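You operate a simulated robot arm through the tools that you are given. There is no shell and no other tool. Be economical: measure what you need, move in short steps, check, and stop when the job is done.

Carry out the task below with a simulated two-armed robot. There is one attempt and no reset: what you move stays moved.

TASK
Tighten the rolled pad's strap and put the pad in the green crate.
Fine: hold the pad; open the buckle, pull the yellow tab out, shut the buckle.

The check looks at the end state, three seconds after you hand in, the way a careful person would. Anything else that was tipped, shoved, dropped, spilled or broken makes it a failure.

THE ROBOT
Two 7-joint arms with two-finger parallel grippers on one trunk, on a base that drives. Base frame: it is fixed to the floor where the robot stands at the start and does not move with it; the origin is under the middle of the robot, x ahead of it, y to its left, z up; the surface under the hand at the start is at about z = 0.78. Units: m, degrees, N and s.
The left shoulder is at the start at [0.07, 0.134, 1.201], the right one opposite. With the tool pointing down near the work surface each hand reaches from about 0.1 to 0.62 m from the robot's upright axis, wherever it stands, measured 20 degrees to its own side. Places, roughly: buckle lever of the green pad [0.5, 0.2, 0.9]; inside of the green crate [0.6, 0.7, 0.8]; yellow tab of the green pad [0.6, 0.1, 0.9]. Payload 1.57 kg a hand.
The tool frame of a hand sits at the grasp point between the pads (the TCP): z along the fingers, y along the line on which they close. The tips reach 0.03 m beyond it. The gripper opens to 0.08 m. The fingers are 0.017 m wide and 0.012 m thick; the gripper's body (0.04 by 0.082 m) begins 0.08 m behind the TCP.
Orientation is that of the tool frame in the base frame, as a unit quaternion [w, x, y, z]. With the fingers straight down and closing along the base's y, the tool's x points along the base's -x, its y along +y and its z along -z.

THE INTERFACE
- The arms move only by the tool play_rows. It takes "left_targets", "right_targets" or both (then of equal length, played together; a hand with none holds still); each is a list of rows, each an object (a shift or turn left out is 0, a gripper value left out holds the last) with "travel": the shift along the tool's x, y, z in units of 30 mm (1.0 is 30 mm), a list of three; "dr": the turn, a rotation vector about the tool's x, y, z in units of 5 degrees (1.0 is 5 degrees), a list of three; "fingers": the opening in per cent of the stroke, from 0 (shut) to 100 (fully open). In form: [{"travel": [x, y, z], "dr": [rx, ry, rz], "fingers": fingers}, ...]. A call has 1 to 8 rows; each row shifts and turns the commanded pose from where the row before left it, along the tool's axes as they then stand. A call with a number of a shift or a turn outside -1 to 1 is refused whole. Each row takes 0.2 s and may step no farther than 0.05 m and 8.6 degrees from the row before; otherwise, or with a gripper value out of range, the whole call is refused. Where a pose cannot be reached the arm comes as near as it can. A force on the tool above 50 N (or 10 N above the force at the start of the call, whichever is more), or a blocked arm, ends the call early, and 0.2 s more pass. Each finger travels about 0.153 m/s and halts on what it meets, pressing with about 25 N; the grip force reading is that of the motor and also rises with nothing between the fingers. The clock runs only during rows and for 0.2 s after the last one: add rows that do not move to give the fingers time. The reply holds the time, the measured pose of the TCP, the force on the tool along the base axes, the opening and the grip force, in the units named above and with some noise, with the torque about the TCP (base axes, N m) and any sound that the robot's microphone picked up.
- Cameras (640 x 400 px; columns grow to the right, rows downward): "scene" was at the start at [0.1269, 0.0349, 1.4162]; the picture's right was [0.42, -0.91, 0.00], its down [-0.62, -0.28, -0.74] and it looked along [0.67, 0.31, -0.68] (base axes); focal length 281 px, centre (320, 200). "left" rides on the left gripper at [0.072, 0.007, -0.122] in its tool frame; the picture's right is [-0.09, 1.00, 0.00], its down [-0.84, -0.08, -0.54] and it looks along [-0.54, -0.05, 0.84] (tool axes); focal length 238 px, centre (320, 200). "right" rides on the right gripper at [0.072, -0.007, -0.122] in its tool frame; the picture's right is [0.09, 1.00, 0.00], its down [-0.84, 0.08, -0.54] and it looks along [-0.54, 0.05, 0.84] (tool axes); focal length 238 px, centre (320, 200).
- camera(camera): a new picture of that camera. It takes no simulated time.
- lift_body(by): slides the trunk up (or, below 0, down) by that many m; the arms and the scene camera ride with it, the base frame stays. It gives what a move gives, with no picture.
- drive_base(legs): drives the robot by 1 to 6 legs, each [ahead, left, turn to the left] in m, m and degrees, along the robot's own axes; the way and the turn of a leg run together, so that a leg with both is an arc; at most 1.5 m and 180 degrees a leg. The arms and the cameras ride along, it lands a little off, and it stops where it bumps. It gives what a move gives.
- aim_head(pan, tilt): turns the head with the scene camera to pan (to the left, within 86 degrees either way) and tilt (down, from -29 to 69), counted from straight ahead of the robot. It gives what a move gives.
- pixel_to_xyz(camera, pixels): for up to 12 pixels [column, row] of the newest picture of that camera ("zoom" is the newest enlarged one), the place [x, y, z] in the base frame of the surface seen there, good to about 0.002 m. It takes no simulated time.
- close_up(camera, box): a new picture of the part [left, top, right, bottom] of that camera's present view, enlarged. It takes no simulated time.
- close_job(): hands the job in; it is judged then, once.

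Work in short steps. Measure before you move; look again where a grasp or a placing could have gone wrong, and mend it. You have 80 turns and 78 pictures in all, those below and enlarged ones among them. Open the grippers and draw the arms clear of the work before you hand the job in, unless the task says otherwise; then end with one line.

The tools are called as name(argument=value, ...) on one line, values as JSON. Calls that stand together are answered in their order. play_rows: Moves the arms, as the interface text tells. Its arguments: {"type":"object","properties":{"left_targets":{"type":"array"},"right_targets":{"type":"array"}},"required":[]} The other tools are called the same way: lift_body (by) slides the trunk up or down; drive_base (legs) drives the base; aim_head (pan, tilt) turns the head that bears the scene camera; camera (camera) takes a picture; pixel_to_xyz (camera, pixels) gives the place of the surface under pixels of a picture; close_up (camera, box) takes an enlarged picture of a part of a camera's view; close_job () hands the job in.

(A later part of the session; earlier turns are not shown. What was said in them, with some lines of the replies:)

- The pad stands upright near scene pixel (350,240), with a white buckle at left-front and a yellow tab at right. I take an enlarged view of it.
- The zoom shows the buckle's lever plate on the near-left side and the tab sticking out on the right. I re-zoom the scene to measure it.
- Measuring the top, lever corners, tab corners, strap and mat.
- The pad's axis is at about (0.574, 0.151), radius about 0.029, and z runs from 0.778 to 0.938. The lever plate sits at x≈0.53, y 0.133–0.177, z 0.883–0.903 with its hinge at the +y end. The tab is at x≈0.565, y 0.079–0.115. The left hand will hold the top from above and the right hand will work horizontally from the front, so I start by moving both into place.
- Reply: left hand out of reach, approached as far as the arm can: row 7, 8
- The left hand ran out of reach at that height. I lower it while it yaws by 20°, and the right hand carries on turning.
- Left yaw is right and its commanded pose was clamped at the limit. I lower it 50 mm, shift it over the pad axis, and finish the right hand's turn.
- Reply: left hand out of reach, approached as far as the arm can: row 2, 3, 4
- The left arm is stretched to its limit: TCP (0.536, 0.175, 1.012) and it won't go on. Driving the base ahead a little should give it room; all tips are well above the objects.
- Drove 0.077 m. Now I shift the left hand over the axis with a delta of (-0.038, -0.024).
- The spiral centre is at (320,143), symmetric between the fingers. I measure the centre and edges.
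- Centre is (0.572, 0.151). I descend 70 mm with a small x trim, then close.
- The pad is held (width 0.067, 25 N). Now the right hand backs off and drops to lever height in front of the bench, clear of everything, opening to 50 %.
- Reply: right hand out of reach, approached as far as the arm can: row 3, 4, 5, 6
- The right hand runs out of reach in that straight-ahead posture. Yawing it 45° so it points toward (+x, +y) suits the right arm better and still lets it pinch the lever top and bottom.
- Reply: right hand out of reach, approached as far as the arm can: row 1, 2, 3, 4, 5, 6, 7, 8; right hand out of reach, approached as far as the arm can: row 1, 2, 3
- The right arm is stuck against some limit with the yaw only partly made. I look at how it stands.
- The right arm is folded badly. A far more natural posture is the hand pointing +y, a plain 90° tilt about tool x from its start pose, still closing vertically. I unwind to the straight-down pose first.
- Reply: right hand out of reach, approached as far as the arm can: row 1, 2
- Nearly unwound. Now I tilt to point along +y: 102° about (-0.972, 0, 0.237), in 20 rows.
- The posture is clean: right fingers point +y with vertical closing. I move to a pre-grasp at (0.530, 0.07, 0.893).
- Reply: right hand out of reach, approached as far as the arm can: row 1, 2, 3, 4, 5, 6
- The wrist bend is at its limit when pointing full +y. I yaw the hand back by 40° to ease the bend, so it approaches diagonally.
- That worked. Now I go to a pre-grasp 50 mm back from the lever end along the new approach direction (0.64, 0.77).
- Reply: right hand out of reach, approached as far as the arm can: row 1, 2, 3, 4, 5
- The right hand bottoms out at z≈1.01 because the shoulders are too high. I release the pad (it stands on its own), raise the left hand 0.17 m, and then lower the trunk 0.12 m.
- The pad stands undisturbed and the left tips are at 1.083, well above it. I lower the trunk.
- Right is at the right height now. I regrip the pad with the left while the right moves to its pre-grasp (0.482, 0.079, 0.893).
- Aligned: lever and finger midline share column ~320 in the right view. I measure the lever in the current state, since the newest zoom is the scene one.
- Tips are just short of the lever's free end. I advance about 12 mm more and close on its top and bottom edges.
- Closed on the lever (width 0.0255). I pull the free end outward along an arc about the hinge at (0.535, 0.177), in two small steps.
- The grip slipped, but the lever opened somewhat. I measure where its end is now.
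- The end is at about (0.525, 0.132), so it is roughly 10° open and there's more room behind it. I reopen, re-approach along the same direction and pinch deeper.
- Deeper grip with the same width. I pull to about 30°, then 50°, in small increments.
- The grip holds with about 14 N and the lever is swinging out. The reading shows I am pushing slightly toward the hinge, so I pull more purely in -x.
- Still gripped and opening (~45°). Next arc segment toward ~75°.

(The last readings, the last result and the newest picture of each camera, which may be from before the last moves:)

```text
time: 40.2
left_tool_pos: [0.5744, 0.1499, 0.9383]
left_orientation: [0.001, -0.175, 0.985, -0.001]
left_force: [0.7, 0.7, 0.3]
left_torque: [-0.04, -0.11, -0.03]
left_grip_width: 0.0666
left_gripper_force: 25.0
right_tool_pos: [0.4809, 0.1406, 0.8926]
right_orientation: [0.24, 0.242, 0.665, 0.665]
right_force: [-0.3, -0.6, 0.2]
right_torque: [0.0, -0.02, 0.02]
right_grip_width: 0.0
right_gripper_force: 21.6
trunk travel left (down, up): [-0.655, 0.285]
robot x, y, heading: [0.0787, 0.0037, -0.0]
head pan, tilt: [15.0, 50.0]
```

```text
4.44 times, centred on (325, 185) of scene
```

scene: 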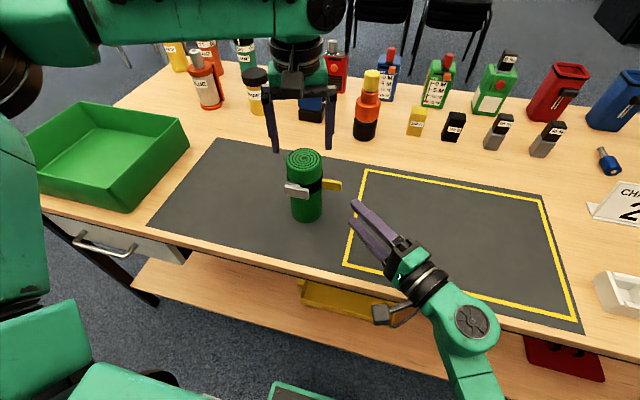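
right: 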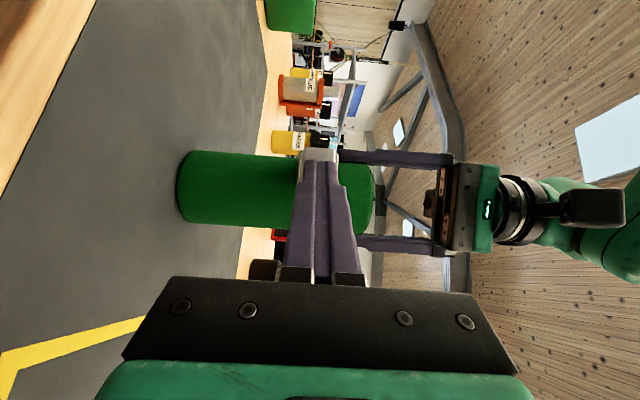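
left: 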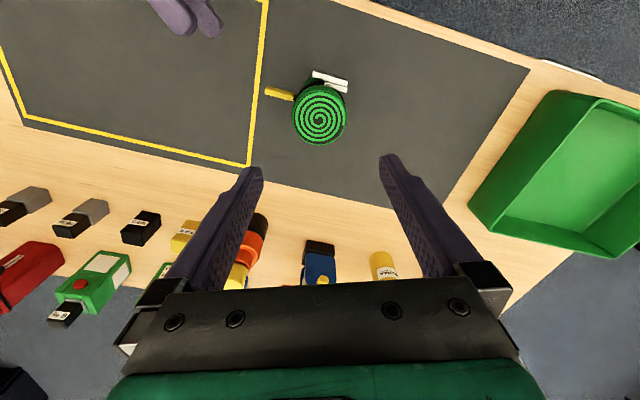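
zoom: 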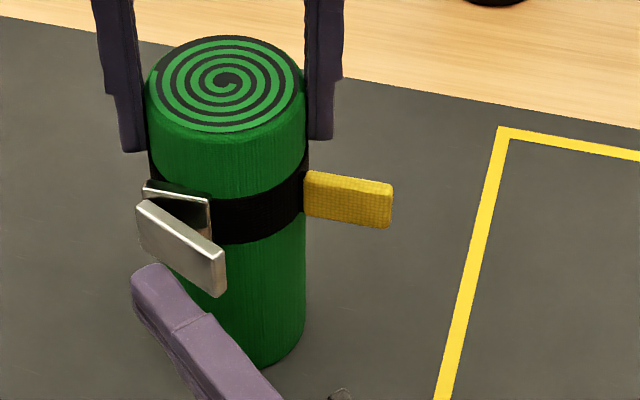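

It slipped at ~35° but the lever stays there. There's now room to hook a closed finger pair behind it, so I measure.

pixel_to_xyz(camera="zoom", pixels=[[140, 206], [225, 258], [217, 293], [215, 243], [180, 250], [210, 220], [208, 200]])

camera(camera="left")

```text
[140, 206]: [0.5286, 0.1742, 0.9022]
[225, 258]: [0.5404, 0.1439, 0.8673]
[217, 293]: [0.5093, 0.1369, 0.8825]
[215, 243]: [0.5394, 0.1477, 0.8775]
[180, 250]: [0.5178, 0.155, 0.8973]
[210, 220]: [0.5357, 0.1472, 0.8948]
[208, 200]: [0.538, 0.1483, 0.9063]
```

```text
50 pictures are left
```

left: 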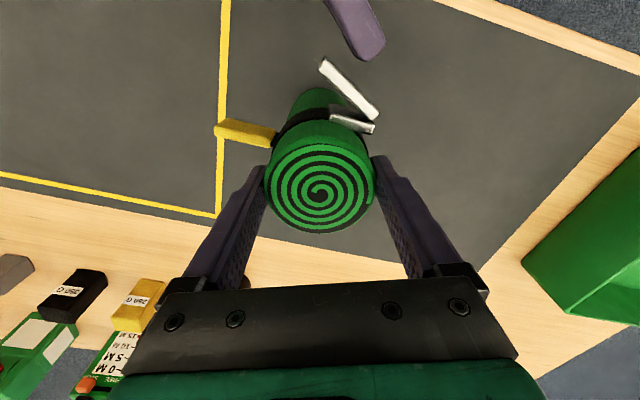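

Left view shows the lever about 28° open with a clear gap behind. I back out and come in behind the lever with closed fingers (tip centre at about (0.532, 0.136)).

play_rows(right_targets=[{"travel": [0, 0, -0.85], "fingers": 0}, {"travel": [0, 0, -0.85]}, {"travel": [-0.7, 0, 0]}, {"travel": [-0.7, 0, 0]}, {"travel": [0, 0, 0.6]}, {"travel": [0, 0, 0.6]}, {}])

close_up(camera="left", box=[220, 0, 420, 160])

```text
time: 41.8
left_tool_pos: [0.5729, 0.1513, 0.9396]
left_orientation: [0.001, -0.175, 0.985, -0.001]
left_force: [0.3, -0.4, -0.2]
left_torque: [-0.08, -0.08, -0.04]
left_grip_width: 0.0668
left_gripper_force: 25.4
right_tool_pos: [0.5042, 0.1037, 0.8939]
right_orientation: [0.241, 0.241, 0.666, 0.664]
right_force: [-0.5, -0.1, -0.3]
right_torque: [0.01, -0.01, -0.01]
right_grip_width: 0.0
right_gripper_force: 21.5
trunk travel left (down, up): [-0.655, 0.285]
robot x, y, heading: [0.0807, 0.0007, 0.3]
head pan, tilt: [15.0, 50.0]
```

```text
2.50 times, centred on (320, 80) of left
```

zoom: 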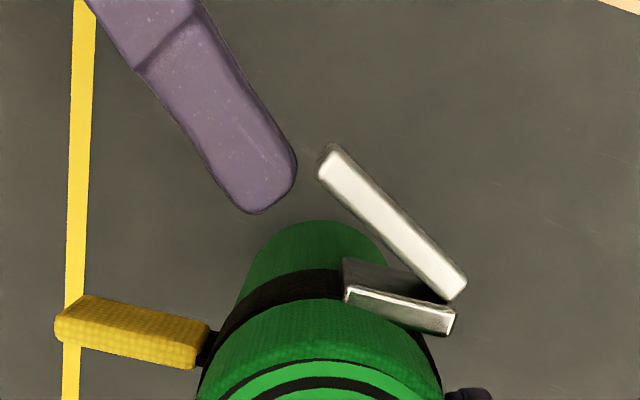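

Perfect view: the tip is heading into the gap behind the lever. I advance 12 mm and then sweep outward.

play_rows(right_targets=[{"travel": [0, 0, 0.4]}, {}, {"travel": [0.2, 0, 0]}, {"travel": [0.2, 0, 0.05]}, {"travel": [0.2, 0, 0.1]}, {}])

close_up(camera="left", box=[220, 0, 420, 160])

```text
time: 43.2
left_tool_pos: [0.5725, 0.1499, 0.9394]
left_orientation: [0.0, -0.174, 0.985, -0.002]
left_force: [-0.3, -0.1, 0.1]
left_torque: [0.02, -0.1, 0.01]
left_grip_width: 0.0667
left_gripper_force: 25.0
right_tool_pos: [0.5005, 0.1265, 0.8937]
right_orientation: [0.24, 0.24, 0.666, 0.664]
right_force: [0.7, 0.6, -0.8]
right_torque: [0.0, -0.02, 0.01]
right_grip_width: 0.0
right_gripper_force: 21.7
trunk travel left (down, up): [-0.655, 0.285]
robot x, y, heading: [0.0749, 0.0021, -0.0]
head pan, tilt: [15.0, 50.0]
```

```text
2.50 times, centred on (320, 80) of left
```

zoom: 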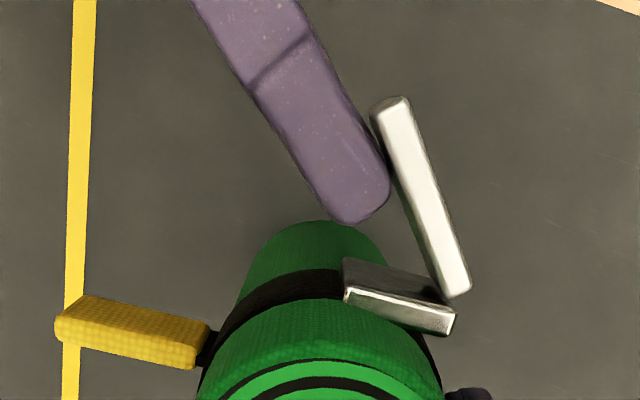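

Lever swings easily now (~60°). I continue to past 90°.

play_rows(right_targets=[{"travel": [0.25, 0, 0.1]}, {"travel": [0.25, 0, 0.1]}, {"travel": [0.25, 0, 0.1]}, {"travel": [0.2, 0, 0]}, {}])

close_up(camera="left", box=[220, 0, 420, 160])

```text
time: 44.4
left_tool_pos: [0.5733, 0.1522, 0.9399]
left_orientation: [0.0, -0.174, 0.985, 0.0]
left_force: [-3.5, 14.9, -0.7]
left_torque: [0.68, 0.04, -0.93]
left_grip_width: 0.0665
left_gripper_force: 24.8
right_tool_pos: [0.4844, 0.1533, 0.8931]
right_orientation: [0.241, 0.241, 0.665, 0.664]
right_force: [5.7, -15.0, 1.3]
right_torque: [0.01, -0.04, -0.38]
right_grip_width: 0.0
right_gripper_force: 21.2
trunk travel left (down, up): [-0.655, 0.285]
robot x, y, heading: [0.0816, -0.0004, 0.0]
head pan, tilt: [15.0, 50.0]
```

```text
2.50 times, centred on (320, 80) of left
```

zoom: 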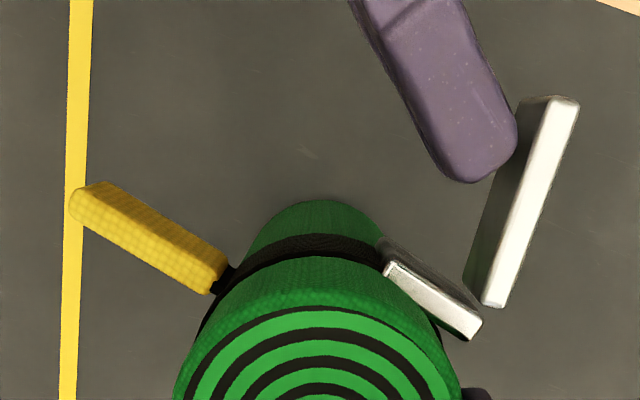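

The lever hit its end stop and the pad yawed a little in the left grip. I back off and check.

play_rows(right_targets=[{"travel": [-0.4, 0, -0.3]}, {"travel": [-0.2, 0, -0.9]}, {"travel": [0, 0, -0.9]}, {}])

camera(camera="left")

close_up(camera="scene", box=[240, 120, 400, 240])

```text
time: 45.4
left_tool_pos: [0.5728, 0.1529, 0.9391]
left_orientation: [0.0, -0.175, 0.985, 0.0]
left_force: [0.1, 0.5, -2.2]
left_torque: [0.02, -0.01, 0.0]
left_grip_width: 0.066
left_gripper_force: 25.2
right_tool_pos: [0.4579, 0.092, 0.892]
right_orientation: [0.241, 0.24, 0.666, 0.664]
right_force: [0.6, -0.7, -0.1]
right_torque: [0.04, 0.02, 0.02]
right_grip_width: 0.0
right_gripper_force: 21.4
trunk travel left (down, up): [-0.655, 0.285]
robot x, y, heading: [0.0817, -0.0002, 0.0]
head pan, tilt: [15.0, 50.0]
```

```text
46 pictures are left
```

left: 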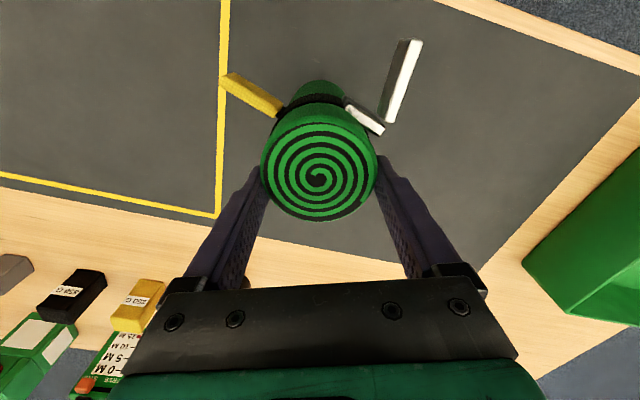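

```text
3.33 times, centred on (320, 180) of scene
```

zoom: 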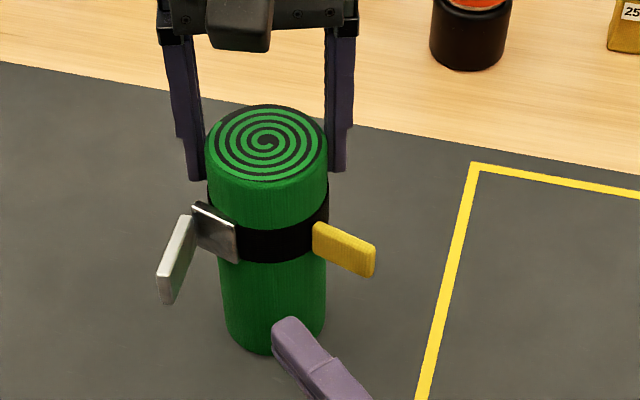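

The pad is still upright and held; the lever is fully open. I measure the tab in its new orientation.

pixel_to_xyz(camera="zoom", pixels=[[315, 226], [375, 248], [372, 273], [318, 250], [345, 245], [330, 222], [374, 246], [268, 140], [196, 205], [238, 228], [166, 270], [190, 222]])

pixel_to_xyz(camera="left", pixels=[[227, 74], [282, 104], [222, 84], [275, 114], [250, 94]])

```text
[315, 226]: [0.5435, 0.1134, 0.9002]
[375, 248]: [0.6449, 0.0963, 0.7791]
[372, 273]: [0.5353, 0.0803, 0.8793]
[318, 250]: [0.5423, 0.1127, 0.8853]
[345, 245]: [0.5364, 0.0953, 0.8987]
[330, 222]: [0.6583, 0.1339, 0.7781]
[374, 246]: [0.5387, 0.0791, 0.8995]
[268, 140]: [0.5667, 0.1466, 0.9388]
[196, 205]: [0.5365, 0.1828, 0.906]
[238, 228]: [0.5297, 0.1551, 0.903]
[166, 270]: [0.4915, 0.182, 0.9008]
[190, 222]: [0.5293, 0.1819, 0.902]
```

```text
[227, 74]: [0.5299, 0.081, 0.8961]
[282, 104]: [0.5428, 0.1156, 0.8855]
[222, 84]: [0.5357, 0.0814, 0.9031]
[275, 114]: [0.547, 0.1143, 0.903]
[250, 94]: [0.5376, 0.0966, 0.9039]
```

The tab now runs from (0.545, 0.115) to (0.533, 0.080), z 0.880–0.903. I line up behind it with the fingers at 50 %, then advance over it.

play_rows(right_targets=[{"travel": [-0.9, 0, -0.32], "fingers": 50}, {"travel": [-0.89, 0, -0.31]}, {}, {"travel": [0, 0, 0.7]}, {"travel": [0, 0, 0.7]}, {"travel": [0, 0, 0.6]}, {}])

close_up(camera="left", box=[180, 0, 430, 200])

close_up(camera="scene", box=[240, 120, 400, 240])

```text
time: 47.0
left_tool_pos: [0.5727, 0.1506, 0.9385]
left_orientation: [0.001, -0.175, 0.985, -0.001]
left_force: [0.0, -0.1, -1.0]
left_torque: [-0.01, -0.06, -0.03]
left_grip_width: 0.0664
left_gripper_force: 25.1
right_tool_pos: [0.5246, 0.0899, 0.8927]
right_orientation: [0.241, 0.241, 0.665, 0.665]
right_force: [0.1, 1.0, 0.1]
right_torque: [-0.02, 0.0, -0.02]
right_grip_width: 0.04
right_gripper_force: 0.1
trunk travel left (down, up): [-0.655, 0.285]
robot x, y, heading: [0.0802, 0.0005, 0.1]
head pan, tilt: [15.0, 50.0]
```

```text
2.00 times, centred on (305, 100) of left
```

zoom: 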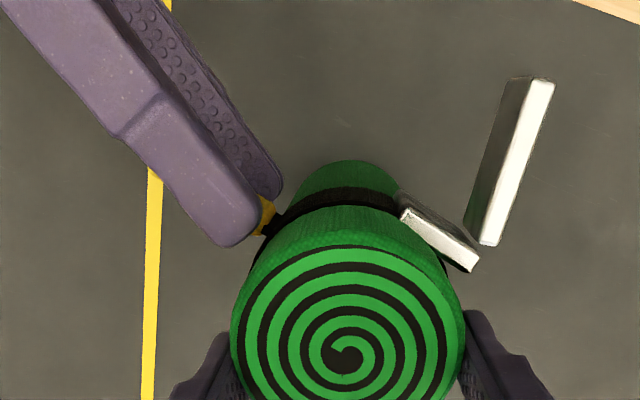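

```text
3.33 times, centred on (320, 180) of scene
```

zoom: 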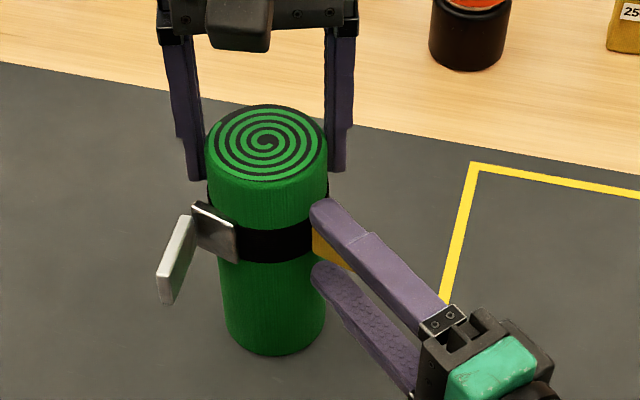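

The fingers straddle the tab well. I close and pull 12 mm along the tab's line.

play_rows(right_targets=[{"fingers": 10}, {"fingers": 0}, {"fingers": 0}, {"travel": [-0.05, 0, -0.125]}, {"travel": [-0.05, 0, -0.125]}, {"travel": [-0.05, 0, -0.125]}, {}])

close_up(camera="left", box=[180, 0, 430, 200])

```text
time: 48.6
left_tool_pos: [0.5728, 0.1528, 0.9386]
left_orientation: [0.0, -0.174, 0.985, 0.0]
left_force: [-6.3, 0.2, 4.5]
left_torque: [-0.45, 0.51, -0.39]
left_grip_width: 0.0665
left_gripper_force: 25.3
right_tool_pos: [0.5224, 0.0773, 0.8928]
right_orientation: [0.241, 0.242, 0.666, 0.664]
right_force: [6.2, -0.5, -5.3]
right_torque: [0.0, 0.08, -0.14]
right_grip_width: 0.0232
right_gripper_force: 24.8
trunk travel left (down, up): [-0.655, 0.285]
robot x, y, heading: [0.0764, 0.0029, 0.2]
head pan, tilt: [15.0, 50.0]
```

```text
2.00 times, centred on (305, 100) of left
```

zoom: 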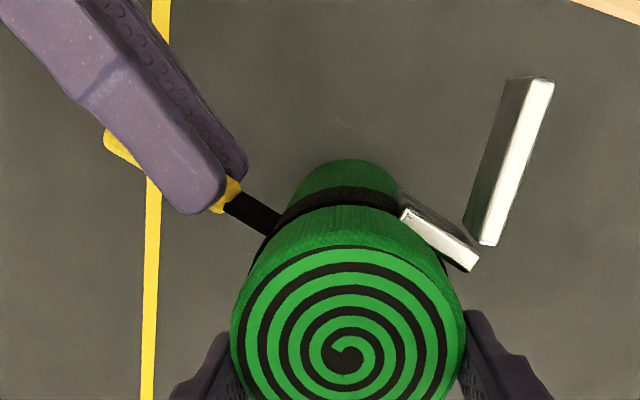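

The strap is feeding out (about 12 mm) and the tab holds. I pull another 12 mm, biased slightly more toward -y.

play_rows(right_targets=[{"travel": [-0.065, 0, -0.117]}, {"travel": [-0.065, 0, -0.117]}, {"travel": [-0.065, 0, -0.117]}, {}])

close_up(camera="left", box=[180, 0, 430, 200])

```text
time: 49.6
left_tool_pos: [0.573, 0.1517, 0.9389]
left_orientation: [0.002, -0.174, 0.985, -0.002]
left_force: [2.2, -0.3, 3.2]
left_torque: [-0.46, 0.1, 0.1]
left_grip_width: 0.0663
left_gripper_force: 24.3
right_tool_pos: [0.5195, 0.068, 0.8934]
right_orientation: [0.24, 0.241, 0.665, 0.665]
right_force: [-2.8, 1.1, -3.6]
right_torque: [-0.05, 0.06, 0.21]
right_grip_width: 0.0232
right_gripper_force: 24.7
trunk travel left (down, up): [-0.655, 0.285]
robot x, y, heading: [0.0764, 0.0007, 0.1]
head pan, tilt: [15.0, 50.0]
```

```text
2.00 times, centred on (305, 100) of left
```

zoom: 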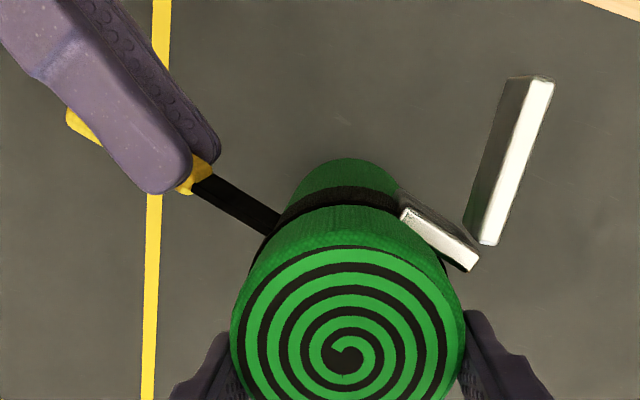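

About 22 mm is out at low force. I keep pulling to look for the stop.

play_rows(right_targets=[{"travel": [-0.05, 0, -0.125]}, {"travel": [-0.05, 0, -0.125]}, {"travel": [-0.05, 0, -0.125]}, {}])

close_up(camera="left", box=[180, 0, 430, 200])

```text
time: 50.6
left_tool_pos: [0.5722, 0.1517, 0.9386]
left_orientation: [0.001, -0.175, 0.985, -0.001]
left_force: [6.6, -3.3, -0.1]
left_torque: [-0.31, -0.24, 0.4]
left_grip_width: 0.0661
left_gripper_force: 24.9
right_tool_pos: [0.5153, 0.0544, 0.8935]
right_orientation: [0.24, 0.241, 0.665, 0.664]
right_force: [-6.4, 3.8, -0.9]
right_torque: [0.0, -0.01, 0.49]
right_grip_width: 0.023
right_gripper_force: 24.8
trunk travel left (down, up): [-0.655, 0.285]
robot x, y, heading: [0.0833, 0.0042, 0.2]
head pan, tilt: [15.0, 50.0]
```

```text
2.00 times, centred on (305, 100) of left
```

zoom: 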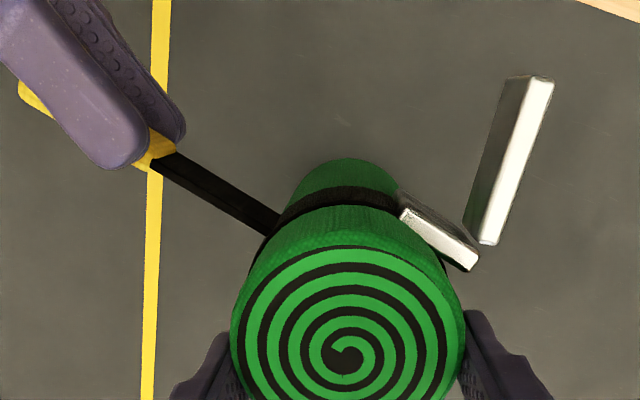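

~35 mm out and still running free; side force says to lean more to -x. Another 12 mm.

play_rows(right_targets=[{"travel": [-0.02, 0, -0.13]}, {"travel": [-0.03, 0, -0.13]}, {"travel": [-0.03, 0, -0.13]}, {}])

close_up(camera="left", box=[180, 0, 430, 200])

```text
time: 51.6
left_tool_pos: [0.5719, 0.1486, 0.9393]
left_orientation: [-0.001, -0.174, 0.985, -0.003]
left_force: [-15.3, -25.4, 2.8]
left_torque: [-1.11, 0.48, -0.4]
left_grip_width: 0.0663
left_gripper_force: 25.2
right_tool_pos: [0.51, 0.0443, 0.8942]
right_orientation: [0.24, 0.24, 0.665, 0.665]
right_force: [14.8, 24.4, -2.4]
right_torque: [-0.46, 0.28, 0.32]
right_grip_width: 0.0231
right_gripper_force: 24.9
trunk travel left (down, up): [-0.655, 0.285]
robot x, y, heading: [0.0789, 0.0052, 0.1]
head pan, tilt: [15.0, 50.0]
```

```text
2.00 times, centred on (305, 100) of left
```

zoom: 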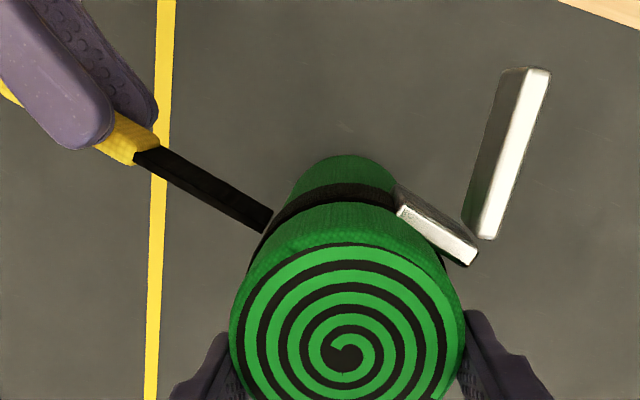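

The stop is reached (~28 N, about 42 mm out). I release gently and back the hand away along its own axis.

play_rows(right_targets=[{"travel": [0, 0, 0.05]}, {"fingers": 30}, {"fingers": 50}, {"fingers": 50}, {"travel": [0, 0, -1]}, {"travel": [0, 0, -1]}, {"fingers": 0}, {"fingers": 0}])

camera(camera="left")

close_up(camera="scene", box=[240, 120, 400, 240])

```text
time: 53.4
left_tool_pos: [0.5724, 0.1509, 0.9396]
left_orientation: [0.001, -0.175, 0.985, -0.001]
left_force: [0.5, 0.1, -2.1]
left_torque: [0.0, -0.07, 0.0]
left_grip_width: 0.0663
left_gripper_force: 24.9
right_tool_pos: [0.4721, 0.0004, 0.8941]
right_orientation: [0.241, 0.241, 0.666, 0.664]
right_force: [-0.9, -0.6, 0.4]
right_torque: [-0.01, -0.01, 0.01]
right_grip_width: 0.0
right_gripper_force: 21.5
trunk travel left (down, up): [-0.655, 0.285]
robot x, y, heading: [0.0789, 0.0018, 0.0]
head pan, tilt: [15.0, 50.0]
```

```text
38 pictures are left
```

left: 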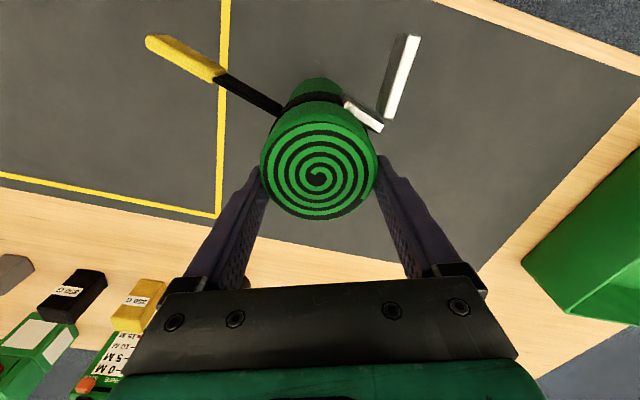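

```text
3.33 times, centred on (320, 180) of scene
```

zoom: 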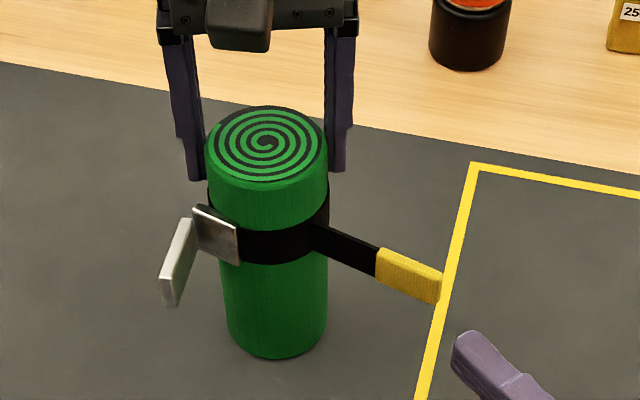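

The tab stays out. Now to shut the lever: I measure its present position.

pixel_to_xyz(camera="zoom", pixels=[[190, 220], [193, 245], [165, 275], [166, 303], [178, 248], [186, 222], [195, 207], [237, 230], [268, 142], [383, 265]])

pixel_to_xyz(camera="left", pixels=[[412, 37], [419, 38], [386, 118], [392, 120], [348, 104], [380, 130], [318, 176]])

```text
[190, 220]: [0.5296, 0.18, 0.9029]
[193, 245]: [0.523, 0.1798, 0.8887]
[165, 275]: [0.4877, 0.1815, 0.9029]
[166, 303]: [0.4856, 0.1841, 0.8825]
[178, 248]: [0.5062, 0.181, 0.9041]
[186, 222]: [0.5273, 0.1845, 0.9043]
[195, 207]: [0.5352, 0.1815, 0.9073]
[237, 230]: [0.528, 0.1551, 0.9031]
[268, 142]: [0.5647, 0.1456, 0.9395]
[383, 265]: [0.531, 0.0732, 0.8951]
```

```text
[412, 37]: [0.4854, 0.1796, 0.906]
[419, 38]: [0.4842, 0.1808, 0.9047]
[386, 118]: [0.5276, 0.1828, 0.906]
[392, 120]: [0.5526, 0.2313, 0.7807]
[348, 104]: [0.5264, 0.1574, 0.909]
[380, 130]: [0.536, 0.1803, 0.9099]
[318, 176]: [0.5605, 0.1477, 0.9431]
```

Lever spans from hinge (0.528, 0.182) to its end (0.485, 0.181). I bring the closed right fingers around to the robot side of the lever's end.

play_rows(right_targets=[{"travel": [0.85, 0, 0.5]}, {"travel": [0.85, 0, 0.5]}, {"travel": [0.85, 0, 0.5]}, {"travel": [0.85, 0, 0.5]}, {"travel": [0.4, 0, 0.8]}, {"travel": [0.4, 0, 0.7]}, {"travel": [0, 0, 0.6]}, {}])

camera(camera="left")

```text
time: 55.2
left_tool_pos: [0.5717, 0.152, 0.9383]
left_orientation: [0.0, -0.174, 0.985, -0.002]
left_force: [0.1, -0.2, -1.9]
left_torque: [0.0, -0.04, 0.0]
left_grip_width: 0.0662
left_gripper_force: 24.9
right_tool_pos: [0.4544, 0.1734, 0.8929]
right_orientation: [0.24, 0.241, 0.666, 0.664]
right_force: [-0.3, -0.9, 0.1]
right_torque: [-0.02, -0.02, -0.02]
right_grip_width: 0.0
right_gripper_force: 20.9
trunk travel left (down, up): [-0.655, 0.285]
robot x, y, heading: [0.0777, 0.0041, 0.3]
head pan, tilt: [15.0, 50.0]
```

```text
36 pictures are left
```

left: 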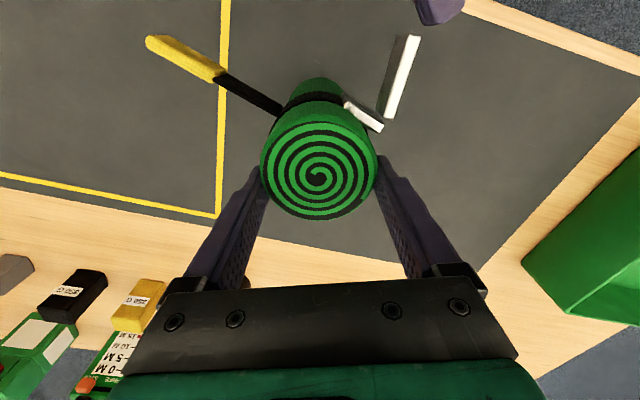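

The tip is just past the lever's end on its far side. I advance 15 mm more, then sweep toward (+x, -y).

play_rows(right_targets=[{"travel": [0, 0, 0.5]}, {"travel": [-0.3, 0, 0]}, {"travel": [-0.3, 0, 0]}, {"travel": [-0.3, 0, -0.1]}, {}])

close_up(camera="left", box=[220, 0, 470, 200])

```text
time: 56.4
left_tool_pos: [0.5714, 0.1528, 0.9391]
left_orientation: [0.0, -0.175, 0.985, -0.001]
left_force: [0.7, 0.8, -1.7]
left_torque: [0.0, -0.04, 0.03]
left_grip_width: 0.0662
left_gripper_force: 25.0
right_tool_pos: [0.4839, 0.167, 0.8924]
right_orientation: [0.242, 0.241, 0.665, 0.664]
right_force: [1.3, -0.1, 0.1]
right_torque: [-0.02, 0.0, -0.01]
right_grip_width: 0.0
right_gripper_force: 21.2
trunk travel left (down, up): [-0.655, 0.285]
robot x, y, heading: [0.0787, -0.0011, 0.1]
head pan, tilt: [15.0, 50.0]
```

```text
2.00 times, centred on (345, 100) of left
```

zoom: 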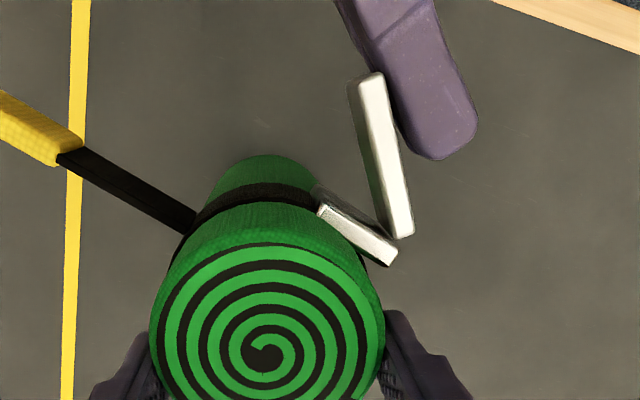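

The lever swings shut smoothly. I continue while drawing back so as to push near its free end.

play_rows(right_targets=[{"travel": [-0.2, 0, -0.2]}, {"travel": [-0.25, 0, -0.2]}, {"travel": [-0.25, 0, -0.2]}, {}])

close_up(camera="left", box=[220, 0, 470, 200])

```text
time: 57.4
left_tool_pos: [0.573, 0.1515, 0.9389]
left_orientation: [0.0, -0.175, 0.985, -0.001]
left_force: [-0.1, -0.3, -2.8]
left_torque: [0.04, -0.06, 0.01]
left_grip_width: 0.0664
left_gripper_force: 25.1
right_tool_pos: [0.4886, 0.1398, 0.8939]
right_orientation: [0.24, 0.241, 0.666, 0.664]
right_force: [-0.8, -0.4, 0.4]
right_torque: [-0.01, -0.04, -0.01]
right_grip_width: 0.0
right_gripper_force: 21.0
trunk travel left (down, up): [-0.655, 0.285]
robot x, y, heading: [0.0807, -0.0012, 0.5]
head pan, tilt: [15.0, 50.0]
```

```text
2.00 times, centred on (345, 100) of left
```

zoom: 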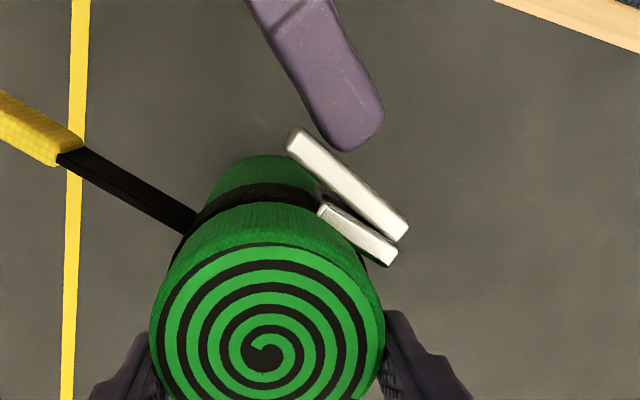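

Only a small angle remains. I press along the lever's normal (0.95, -0.33) in small steps.

play_rows(right_targets=[{"travel": [-0.12, 0, 0.045]}, {"travel": [-0.12, 0, 0.045]}, {"travel": [-0.12, 0, 0.045]}, {}])

close_up(camera="left", box=[220, 0, 470, 200])

```text
time: 58.4
left_tool_pos: [0.5749, 0.1499, 0.9408]
left_orientation: [0.003, -0.174, 0.985, -0.004]
left_force: [27.4, -10.2, -1.6]
left_torque: [-0.85, -1.19, 0.4]
left_grip_width: 0.0664
left_gripper_force: 25.1
right_tool_pos: [0.4959, 0.1374, 0.8937]
right_orientation: [0.238, 0.24, 0.667, 0.664]
right_force: [-27.0, 11.2, -0.7]
right_torque: [0.42, -0.13, 0.74]
right_grip_width: 0.0
right_gripper_force: 21.3
trunk travel left (down, up): [-0.655, 0.285]
robot x, y, heading: [0.077, -0.0018, 0.0]
head pan, tilt: [15.0, 50.0]
```

```text
2.00 times, centred on (345, 100) of left
```

zoom: 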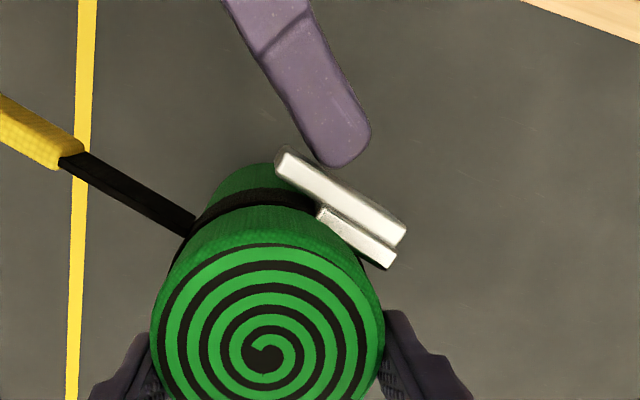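

The lever is flush against the frame with 29 N of reaction: it is shut. I back off and verify it stays.

play_rows(right_targets=[{"travel": [0.3, 0, -0.1]}, {"travel": [0.3, 0, -0.5]}, {"travel": [0, 0, -1]}, {"travel": [-0.3, 0, -1]}, {"travel": [-0.6, 0, -1]}, {}])

close_up(camera="left", box=[220, 0, 470, 200])

close_up(camera="scene", box=[240, 120, 400, 240])

```text
time: 59.8
left_tool_pos: [0.5716, 0.1513, 0.9387]
left_orientation: [0.0, -0.175, 0.985, -0.002]
left_force: [-2.4, -2.2, 3.4]
left_torque: [-0.16, 0.56, 0.09]
left_grip_width: 0.0661
left_gripper_force: 25.3
right_tool_pos: [0.435, 0.0461, 0.8932]
right_orientation: [0.241, 0.241, 0.665, 0.664]
right_force: [0.7, 0.0, -0.1]
right_torque: [-0.03, -0.02, 0.02]
right_grip_width: 0.0
right_gripper_force: 21.7
trunk travel left (down, up): [-0.655, 0.285]
robot x, y, heading: [0.0831, -0.0026, 0.4]
head pan, tilt: [15.0, 50.0]
```

```text
2.00 times, centred on (345, 100) of left
```

zoom: 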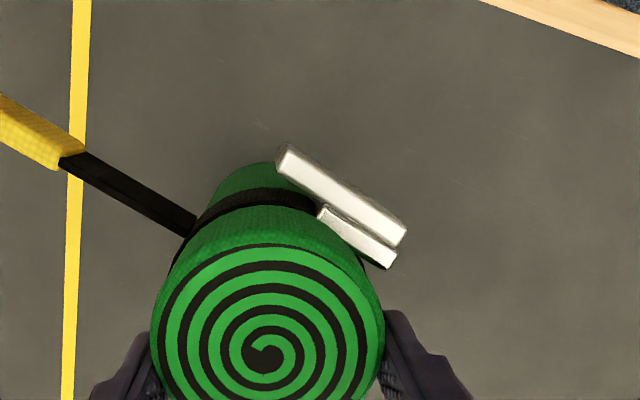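

```text
3.33 times, centred on (320, 180) of scene
```

zoom: 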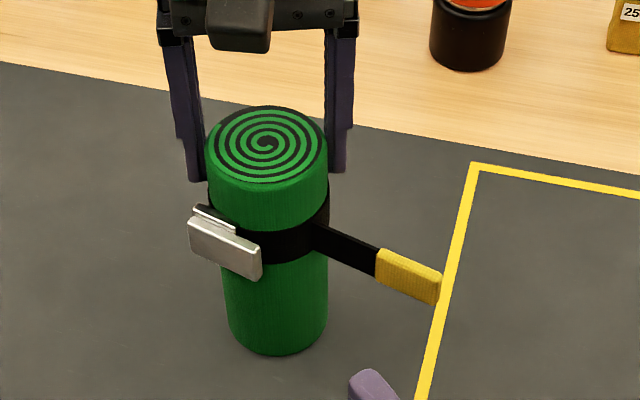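

The buckle is shut and the tab out. Now I raise the trunk 0.2 m, lifting the pad and right hand together, and look left along the way to the crate.

lift_body(by=0.2)

aim_head(pan=60, tilt=50)

camera(camera="scene")

camera(camera="left")

```text
time: 62.0
left_tool_pos: [0.5738, 0.1506, 1.1382]
left_orientation: [0.001, -0.174, 0.985, 0.0]
left_force: [-0.7, -0.1, -2.2]
left_torque: [0.02, -0.06, -0.01]
left_grip_width: 0.0662
left_gripper_force: 24.8
right_tool_pos: [0.4376, 0.0455, 1.0943]
right_orientation: [0.24, 0.241, 0.665, 0.664]
right_force: [-0.3, 0.1, 0.6]
right_torque: [0.01, 0.0, -0.03]
right_grip_width: 0.0001
right_gripper_force: 21.3
trunk travel left (down, up): [-0.855, 0.085]
robot x, y, heading: [0.0789, -0.005, 0.2]
head pan, tilt: [15.0, 50.0]
```

```text
time: 63.1
left_tool_pos: [0.5726, 0.1521, 1.1398]
left_orientation: [0.001, -0.174, 0.985, 0.0]
left_force: [-0.1, 0.4, -1.5]
left_torque: [0.0, -0.03, -0.02]
left_grip_width: 0.0663
left_gripper_force: 25.0
right_tool_pos: [0.4365, 0.0454, 1.0941]
right_orientation: [0.24, 0.241, 0.665, 0.665]
right_force: [0.2, -0.4, 0.4]
right_torque: [-0.03, 0.01, 0.0]
right_grip_width: 0.0
right_gripper_force: 21.6
trunk travel left (down, up): [-0.855, 0.085]
robot x, y, heading: [0.0771, -0.0013, 0.1]
head pan, tilt: [60.0, 50.0]
```

```text
30 pictures are left
```

scene: 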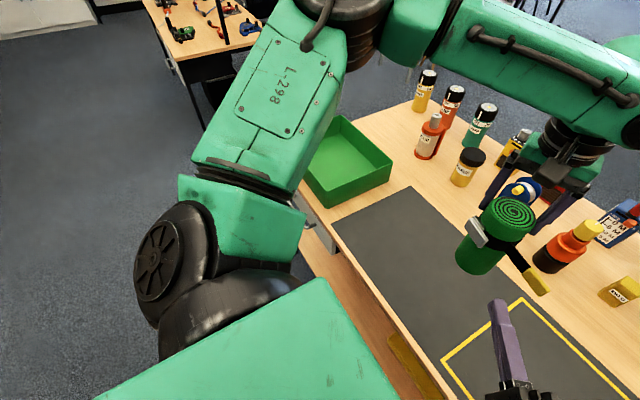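

```text
29 pictures are left
```

left: 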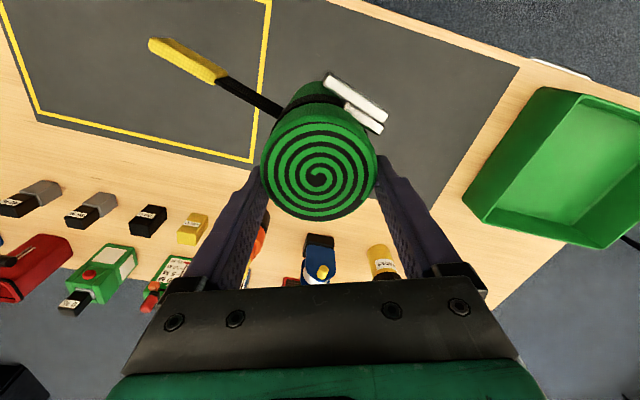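

The pad hangs securely. I check crate corners and the neighbouring table's nearness before driving left.

pixel_to_xyz(camera="scene", pixels=[[340, 114], [392, 160], [388, 178], [340, 200], [305, 170], [360, 150], [340, 180], [180, 57], [255, 35], [300, 60], [330, 10], [443, 130]])

pixel_to_xyz(camera="left", pixels=[[464, 200], [540, 90], [488, 222], [625, 247], [590, 95], [550, 200], [600, 160], [570, 140], [385, 260], [318, 265]])

```text
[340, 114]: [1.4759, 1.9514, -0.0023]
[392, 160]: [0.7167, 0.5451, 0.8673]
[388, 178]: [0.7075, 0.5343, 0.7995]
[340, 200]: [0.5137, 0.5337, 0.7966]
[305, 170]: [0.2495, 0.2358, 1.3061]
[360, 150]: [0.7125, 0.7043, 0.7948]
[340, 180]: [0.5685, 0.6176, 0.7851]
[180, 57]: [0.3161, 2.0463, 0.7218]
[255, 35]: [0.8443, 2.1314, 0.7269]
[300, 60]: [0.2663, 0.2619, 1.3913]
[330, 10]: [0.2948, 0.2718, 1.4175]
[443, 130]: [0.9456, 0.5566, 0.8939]
```

```text
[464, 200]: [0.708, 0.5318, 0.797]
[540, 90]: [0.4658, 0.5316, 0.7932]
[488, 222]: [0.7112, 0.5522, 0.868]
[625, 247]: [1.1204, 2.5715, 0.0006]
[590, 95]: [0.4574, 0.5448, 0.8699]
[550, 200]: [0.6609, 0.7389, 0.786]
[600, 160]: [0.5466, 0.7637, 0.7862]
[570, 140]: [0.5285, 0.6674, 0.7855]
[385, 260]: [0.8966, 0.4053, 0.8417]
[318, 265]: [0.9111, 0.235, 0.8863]
```

Crate interior is about x 0.47–0.70, y 0.55–0.83; its rim is at 0.87 and the pad bottom at 0.98. The way is clear, so I drive left 0.55 m.

drive_base(legs=[[0, 0.55, 0]])

camera(camera="left")

```text
time: 66.2
left_tool_pos: [0.5696, 0.6962, 1.1391]
left_orientation: [0.001, -0.176, 0.984, 0.0]
left_force: [0.9, 0.0, -1.4]
left_torque: [0.03, -0.05, 0.0]
left_grip_width: 0.0663
left_gripper_force: 25.1
right_tool_pos: [0.4349, 0.591, 1.0949]
right_orientation: [0.239, 0.24, 0.665, 0.665]
right_force: [-0.5, 0.6, -0.3]
right_torque: [0.03, 0.01, 0.04]
right_grip_width: 0.0
right_gripper_force: 21.6
trunk travel left (down, up): [-0.855, 0.085]
robot x, y, heading: [0.0804, 0.5428, 0.4]
head pan, tilt: [60.0, 50.0]
```

```text
28 pictures are left
```

left: 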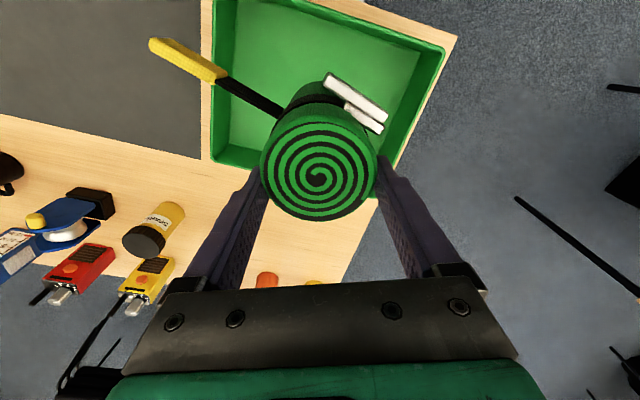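

The pad is over the crate's interior at (0.57, 0.70). I lower the left arm 0.17 m, then check before the last bit.

play_rows(left_targets=[{"travel": [0, 0, 0.95]}, {"travel": [0, 0, 0.95]}, {"travel": [0, 0, 0.95]}, {"travel": [0, 0, 0.95]}, {"travel": [0, 0, 0.95]}, {"travel": [0, 0, 0.95]}, {}])

aim_head(pan=10, tilt=55)

camera(camera="scene")

camera(camera="left")

```text
time: 67.8
left_tool_pos: [0.5537, 0.7101, 0.9802]
left_orientation: [0.001, -0.175, 0.985, -0.001]
left_force: [0.0, 0.0, -1.7]
left_torque: [0.01, -0.04, -0.01]
left_grip_width: 0.0663
left_gripper_force: 24.8
left hand out of reach, approached as far as the arm can: row 5, 6
right_tool_pos: [0.4349, 0.5921, 1.0942]
right_orientation: [0.24, 0.24, 0.666, 0.664]
right_force: [-0.4, 0.3, 0.1]
right_torque: [-0.03, -0.01, 0.0]
right_grip_width: 0.0002
right_gripper_force: 21.3
trunk travel left (down, up): [-0.855, 0.085]
robot x, y, heading: [0.0788, 0.5399, 0.2]
head pan, tilt: [60.0, 50.0]
```

```text
time: 69.0
left_tool_pos: [0.5534, 0.7109, 0.9797]
left_orientation: [0.001, -0.176, 0.984, -0.001]
left_force: [-0.2, -0.2, -1.7]
left_torque: [0.0, -0.05, 0.01]
left_grip_width: 0.0664
left_gripper_force: 24.8
right_tool_pos: [0.4347, 0.5918, 1.0938]
right_orientation: [0.239, 0.24, 0.667, 0.664]
right_force: [-0.1, 0.3, 0.0]
right_torque: [-0.01, 0.02, -0.02]
right_grip_width: 0.0002
right_gripper_force: 21.5
trunk travel left (down, up): [-0.855, 0.085]
robot x, y, heading: [0.0772, 0.5434, 0.4]
head pan, tilt: [10.0, 55.0]
```

```text
27 pictures are left
```

scene: 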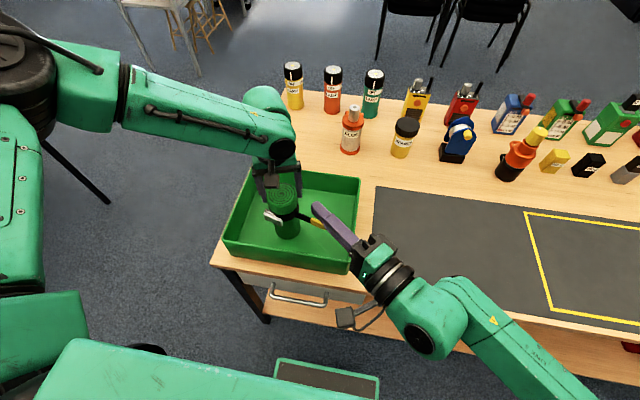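

```text
26 pictures are left
```

left: 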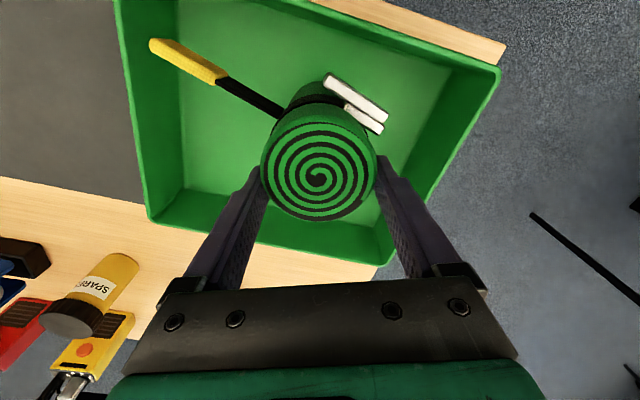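

The arm reached its limit at 0.980, about 34 mm above placement. I lower the trunk 32 mm, which keeps the right hand well above the rim.

lift_body(by=-0.032)

close_up(camera="scene", box=[200, 130, 400, 290])

```text
time: 69.8
left_tool_pos: [0.5531, 0.7104, 0.9473]
left_orientation: [0.002, -0.175, 0.985, -0.002]
left_force: [0.1, -0.9, -1.5]
left_torque: [0.01, 0.0, 0.01]
left_grip_width: 0.0663
left_gripper_force: 25.1
right_tool_pos: [0.4344, 0.5925, 1.0619]
right_orientation: [0.239, 0.24, 0.666, 0.664]
right_force: [0.4, -0.6, -0.6]
right_torque: [0.03, 0.01, 0.02]
right_grip_width: 0.0001
right_gripper_force: 20.4
trunk travel left (down, up): [-0.823, 0.117]
robot x, y, heading: [0.0762, 0.5459, 0.2]
head pan, tilt: [10.0, 55.0]
```

```text
2.50 times, centred on (300, 210) of scene
```

zoom: 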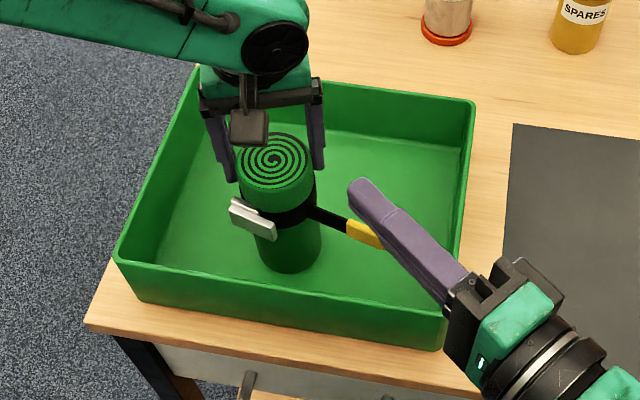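

The load reading (-1.5 N) says the pad isn't on the floor yet, so I lower 4 mm more.

lift_body(by=-0.004)

```text
time: 70.3
left_tool_pos: [0.5522, 0.7106, 0.9456]
left_orientation: [0.002, -0.176, 0.984, -0.001]
left_force: [-0.6, 1.0, 9.7]
left_torque: [0.11, 0.51, -0.07]
left_grip_width: 0.0662
left_gripper_force: 25.1
right_tool_pos: [0.4336, 0.5912, 1.0572]
right_orientation: [0.239, 0.24, 0.666, 0.665]
right_force: [-0.6, -0.3, -0.1]
right_torque: [-0.01, -0.02, 0.0]
right_grip_width: 0.0003
right_gripper_force: 20.6
trunk travel left (down, up): [-0.819, 0.121]
robot x, y, heading: [0.0781, 0.546, 0.7]
head pan, tilt: [10.0, 55.0]
```

The pad is now pressing on the crate floor (+9.7 N). I open slowly and raise the left hand straight up.

play_rows(left_targets=[{"fingers": 90}, {"fingers": 100}, {"fingers": 100}, {"travel": [0, 0, -0.5]}, {"travel": [0, 0, -1]}, {"travel": [0, 0, -1]}, {"travel": [0, 0, -1]}, {"travel": [0, 0, -1]}])

camera(camera="left")

close_up(camera="scene", box=[200, 110, 400, 270])

```text
time: 72.1
left_tool_pos: [0.5521, 0.7084, 1.0805]
left_orientation: [0.001, -0.176, 0.984, -0.001]
left_force: [-0.3, 0.6, 0.2]
left_torque: [0.01, -0.02, -0.04]
left_grip_width: 0.0798
left_gripper_force: 0.1
right_tool_pos: [0.4344, 0.5919, 1.0578]
right_orientation: [0.239, 0.239, 0.666, 0.665]
right_force: [-0.3, -0.7, 0.1]
right_torque: [-0.02, -0.03, 0.03]
right_grip_width: 0.0
right_gripper_force: 21.5
trunk travel left (down, up): [-0.819, 0.121]
robot x, y, heading: [0.0793, 0.5474, 0.3]
head pan, tilt: [10.0, 55.0]
```

```text
24 pictures are left
```

left: 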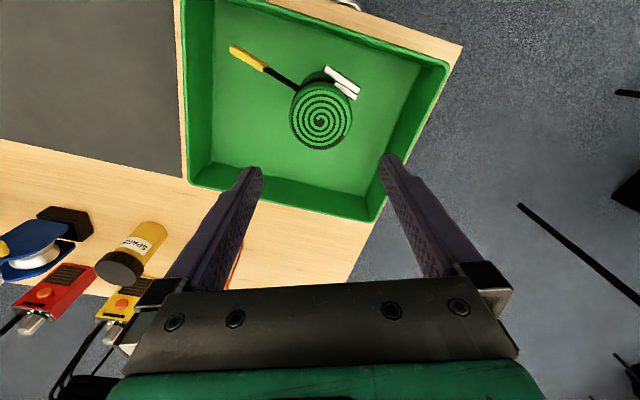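

```text
2.50 times, centred on (300, 190) of scene
```

zoom: 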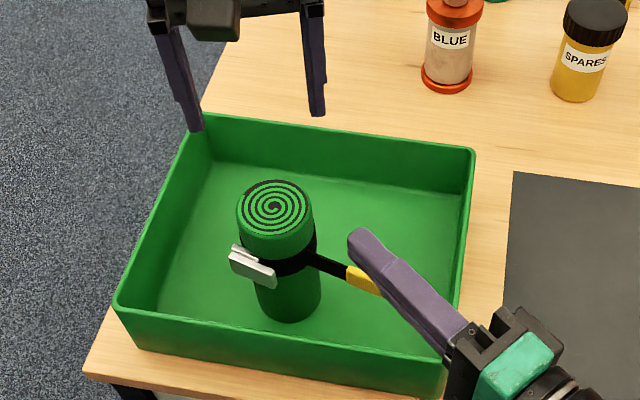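

The pad stands upright in the crate, buckle shut, tab out. I open the right gripper, raise the trunk and back off a little to clear the work.

play_rows(right_targets=[{"fingers": 60}, {"fingers": 100}, {"fingers": 100}])

lift_body(by=0.1)

drive_base(legs=[[-0.15, 0, 0]])

camera(camera="scene")

camera(camera="left")

```text
time: 72.9
left_tool_pos: [0.5526, 0.7093, 1.0787]
left_orientation: [0.0, -0.175, 0.985, -0.002]
left_force: [0.2, 0.5, -0.1]
left_torque: [0.02, 0.02, 0.04]
left_grip_width: 0.0799
left_gripper_force: 0.1
right_tool_pos: [0.4352, 0.5915, 1.0571]
right_orientation: [0.24, 0.24, 0.666, 0.665]
right_force: [-0.4, 1.1, -0.3]
right_torque: [0.02, 0.02, -0.01]
right_grip_width: 0.0798
right_gripper_force: 0.0
trunk travel left (down, up): [-0.819, 0.121]
robot x, y, heading: [0.0809, 0.5412, 0.4]
head pan, tilt: [10.0, 55.0]
```

```text
time: 74.3
left_tool_pos: [0.5542, 0.7093, 1.1793]
left_orientation: [0.001, -0.176, 0.984, -0.002]
left_force: [-0.2, 0.3, -0.6]
left_torque: [0.03, -0.01, 0.04]
left_grip_width: 0.08
left_gripper_force: 0.1
right_tool_pos: [0.4357, 0.5924, 1.158]
right_orientation: [0.239, 0.24, 0.666, 0.665]
right_force: [0.1, 0.1, -0.5]
right_torque: [-0.02, -0.01, -0.02]
right_grip_width: 0.0799
right_gripper_force: 0.1
trunk travel left (down, up): [-0.919, 0.021]
robot x, y, heading: [0.0748, 0.5466, 0.1]
head pan, tilt: [10.0, 55.0]
```

```text
time: 75.6
left_tool_pos: [0.4056, 0.7073, 1.1793]
left_orientation: [0.0, -0.174, 0.985, 0.0]
left_force: [-0.1, -0.5, -0.8]
left_torque: [0.02, -0.01, 0.01]
left_grip_width: 0.0802
left_gripper_force: 0.1
right_tool_pos: [0.2879, 0.59, 1.1562]
right_orientation: [0.24, 0.242, 0.666, 0.664]
right_force: [0.6, 0.7, -0.9]
right_torque: [-0.04, -0.02, -0.01]
right_grip_width: 0.0803
right_gripper_force: 0.1
trunk travel left (down, up): [-0.919, 0.021]
robot x, y, heading: [-0.0752, 0.5406, -0.1]
head pan, tilt: [10.0, 55.0]
```

```text
22 pictures are left
```

scene: 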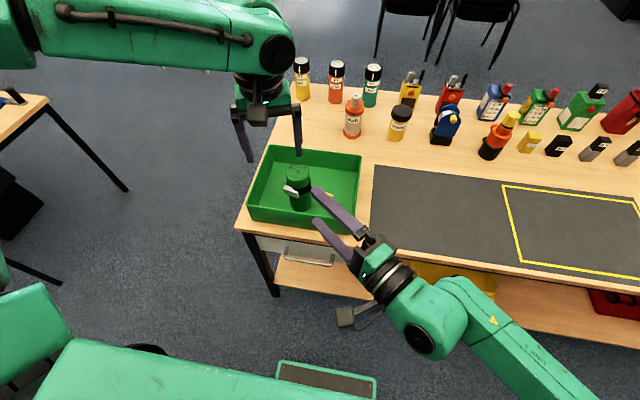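

```text
21 pictures are left
```

left: 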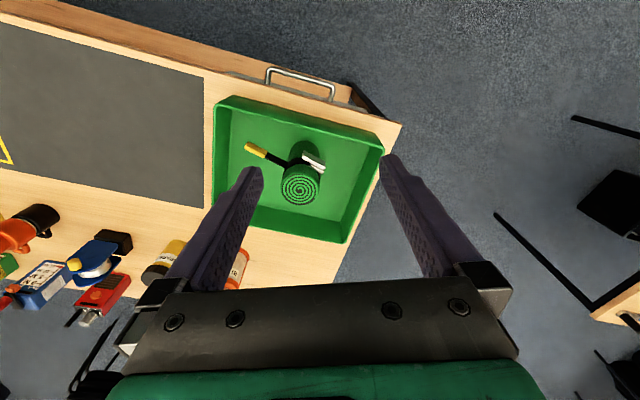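

Everything else stands untouched, the pad is upright in the crate with the strap tightened and buckle shut, and both grippers are open and clear. I hand in.

close_job()

```text
The job is handed in.
```

The strap is tightened, with the yellow tab pulled out about 42 mm to its stop and the buckle shut. The pad stands upright in the green crate, and nothing else was moved.
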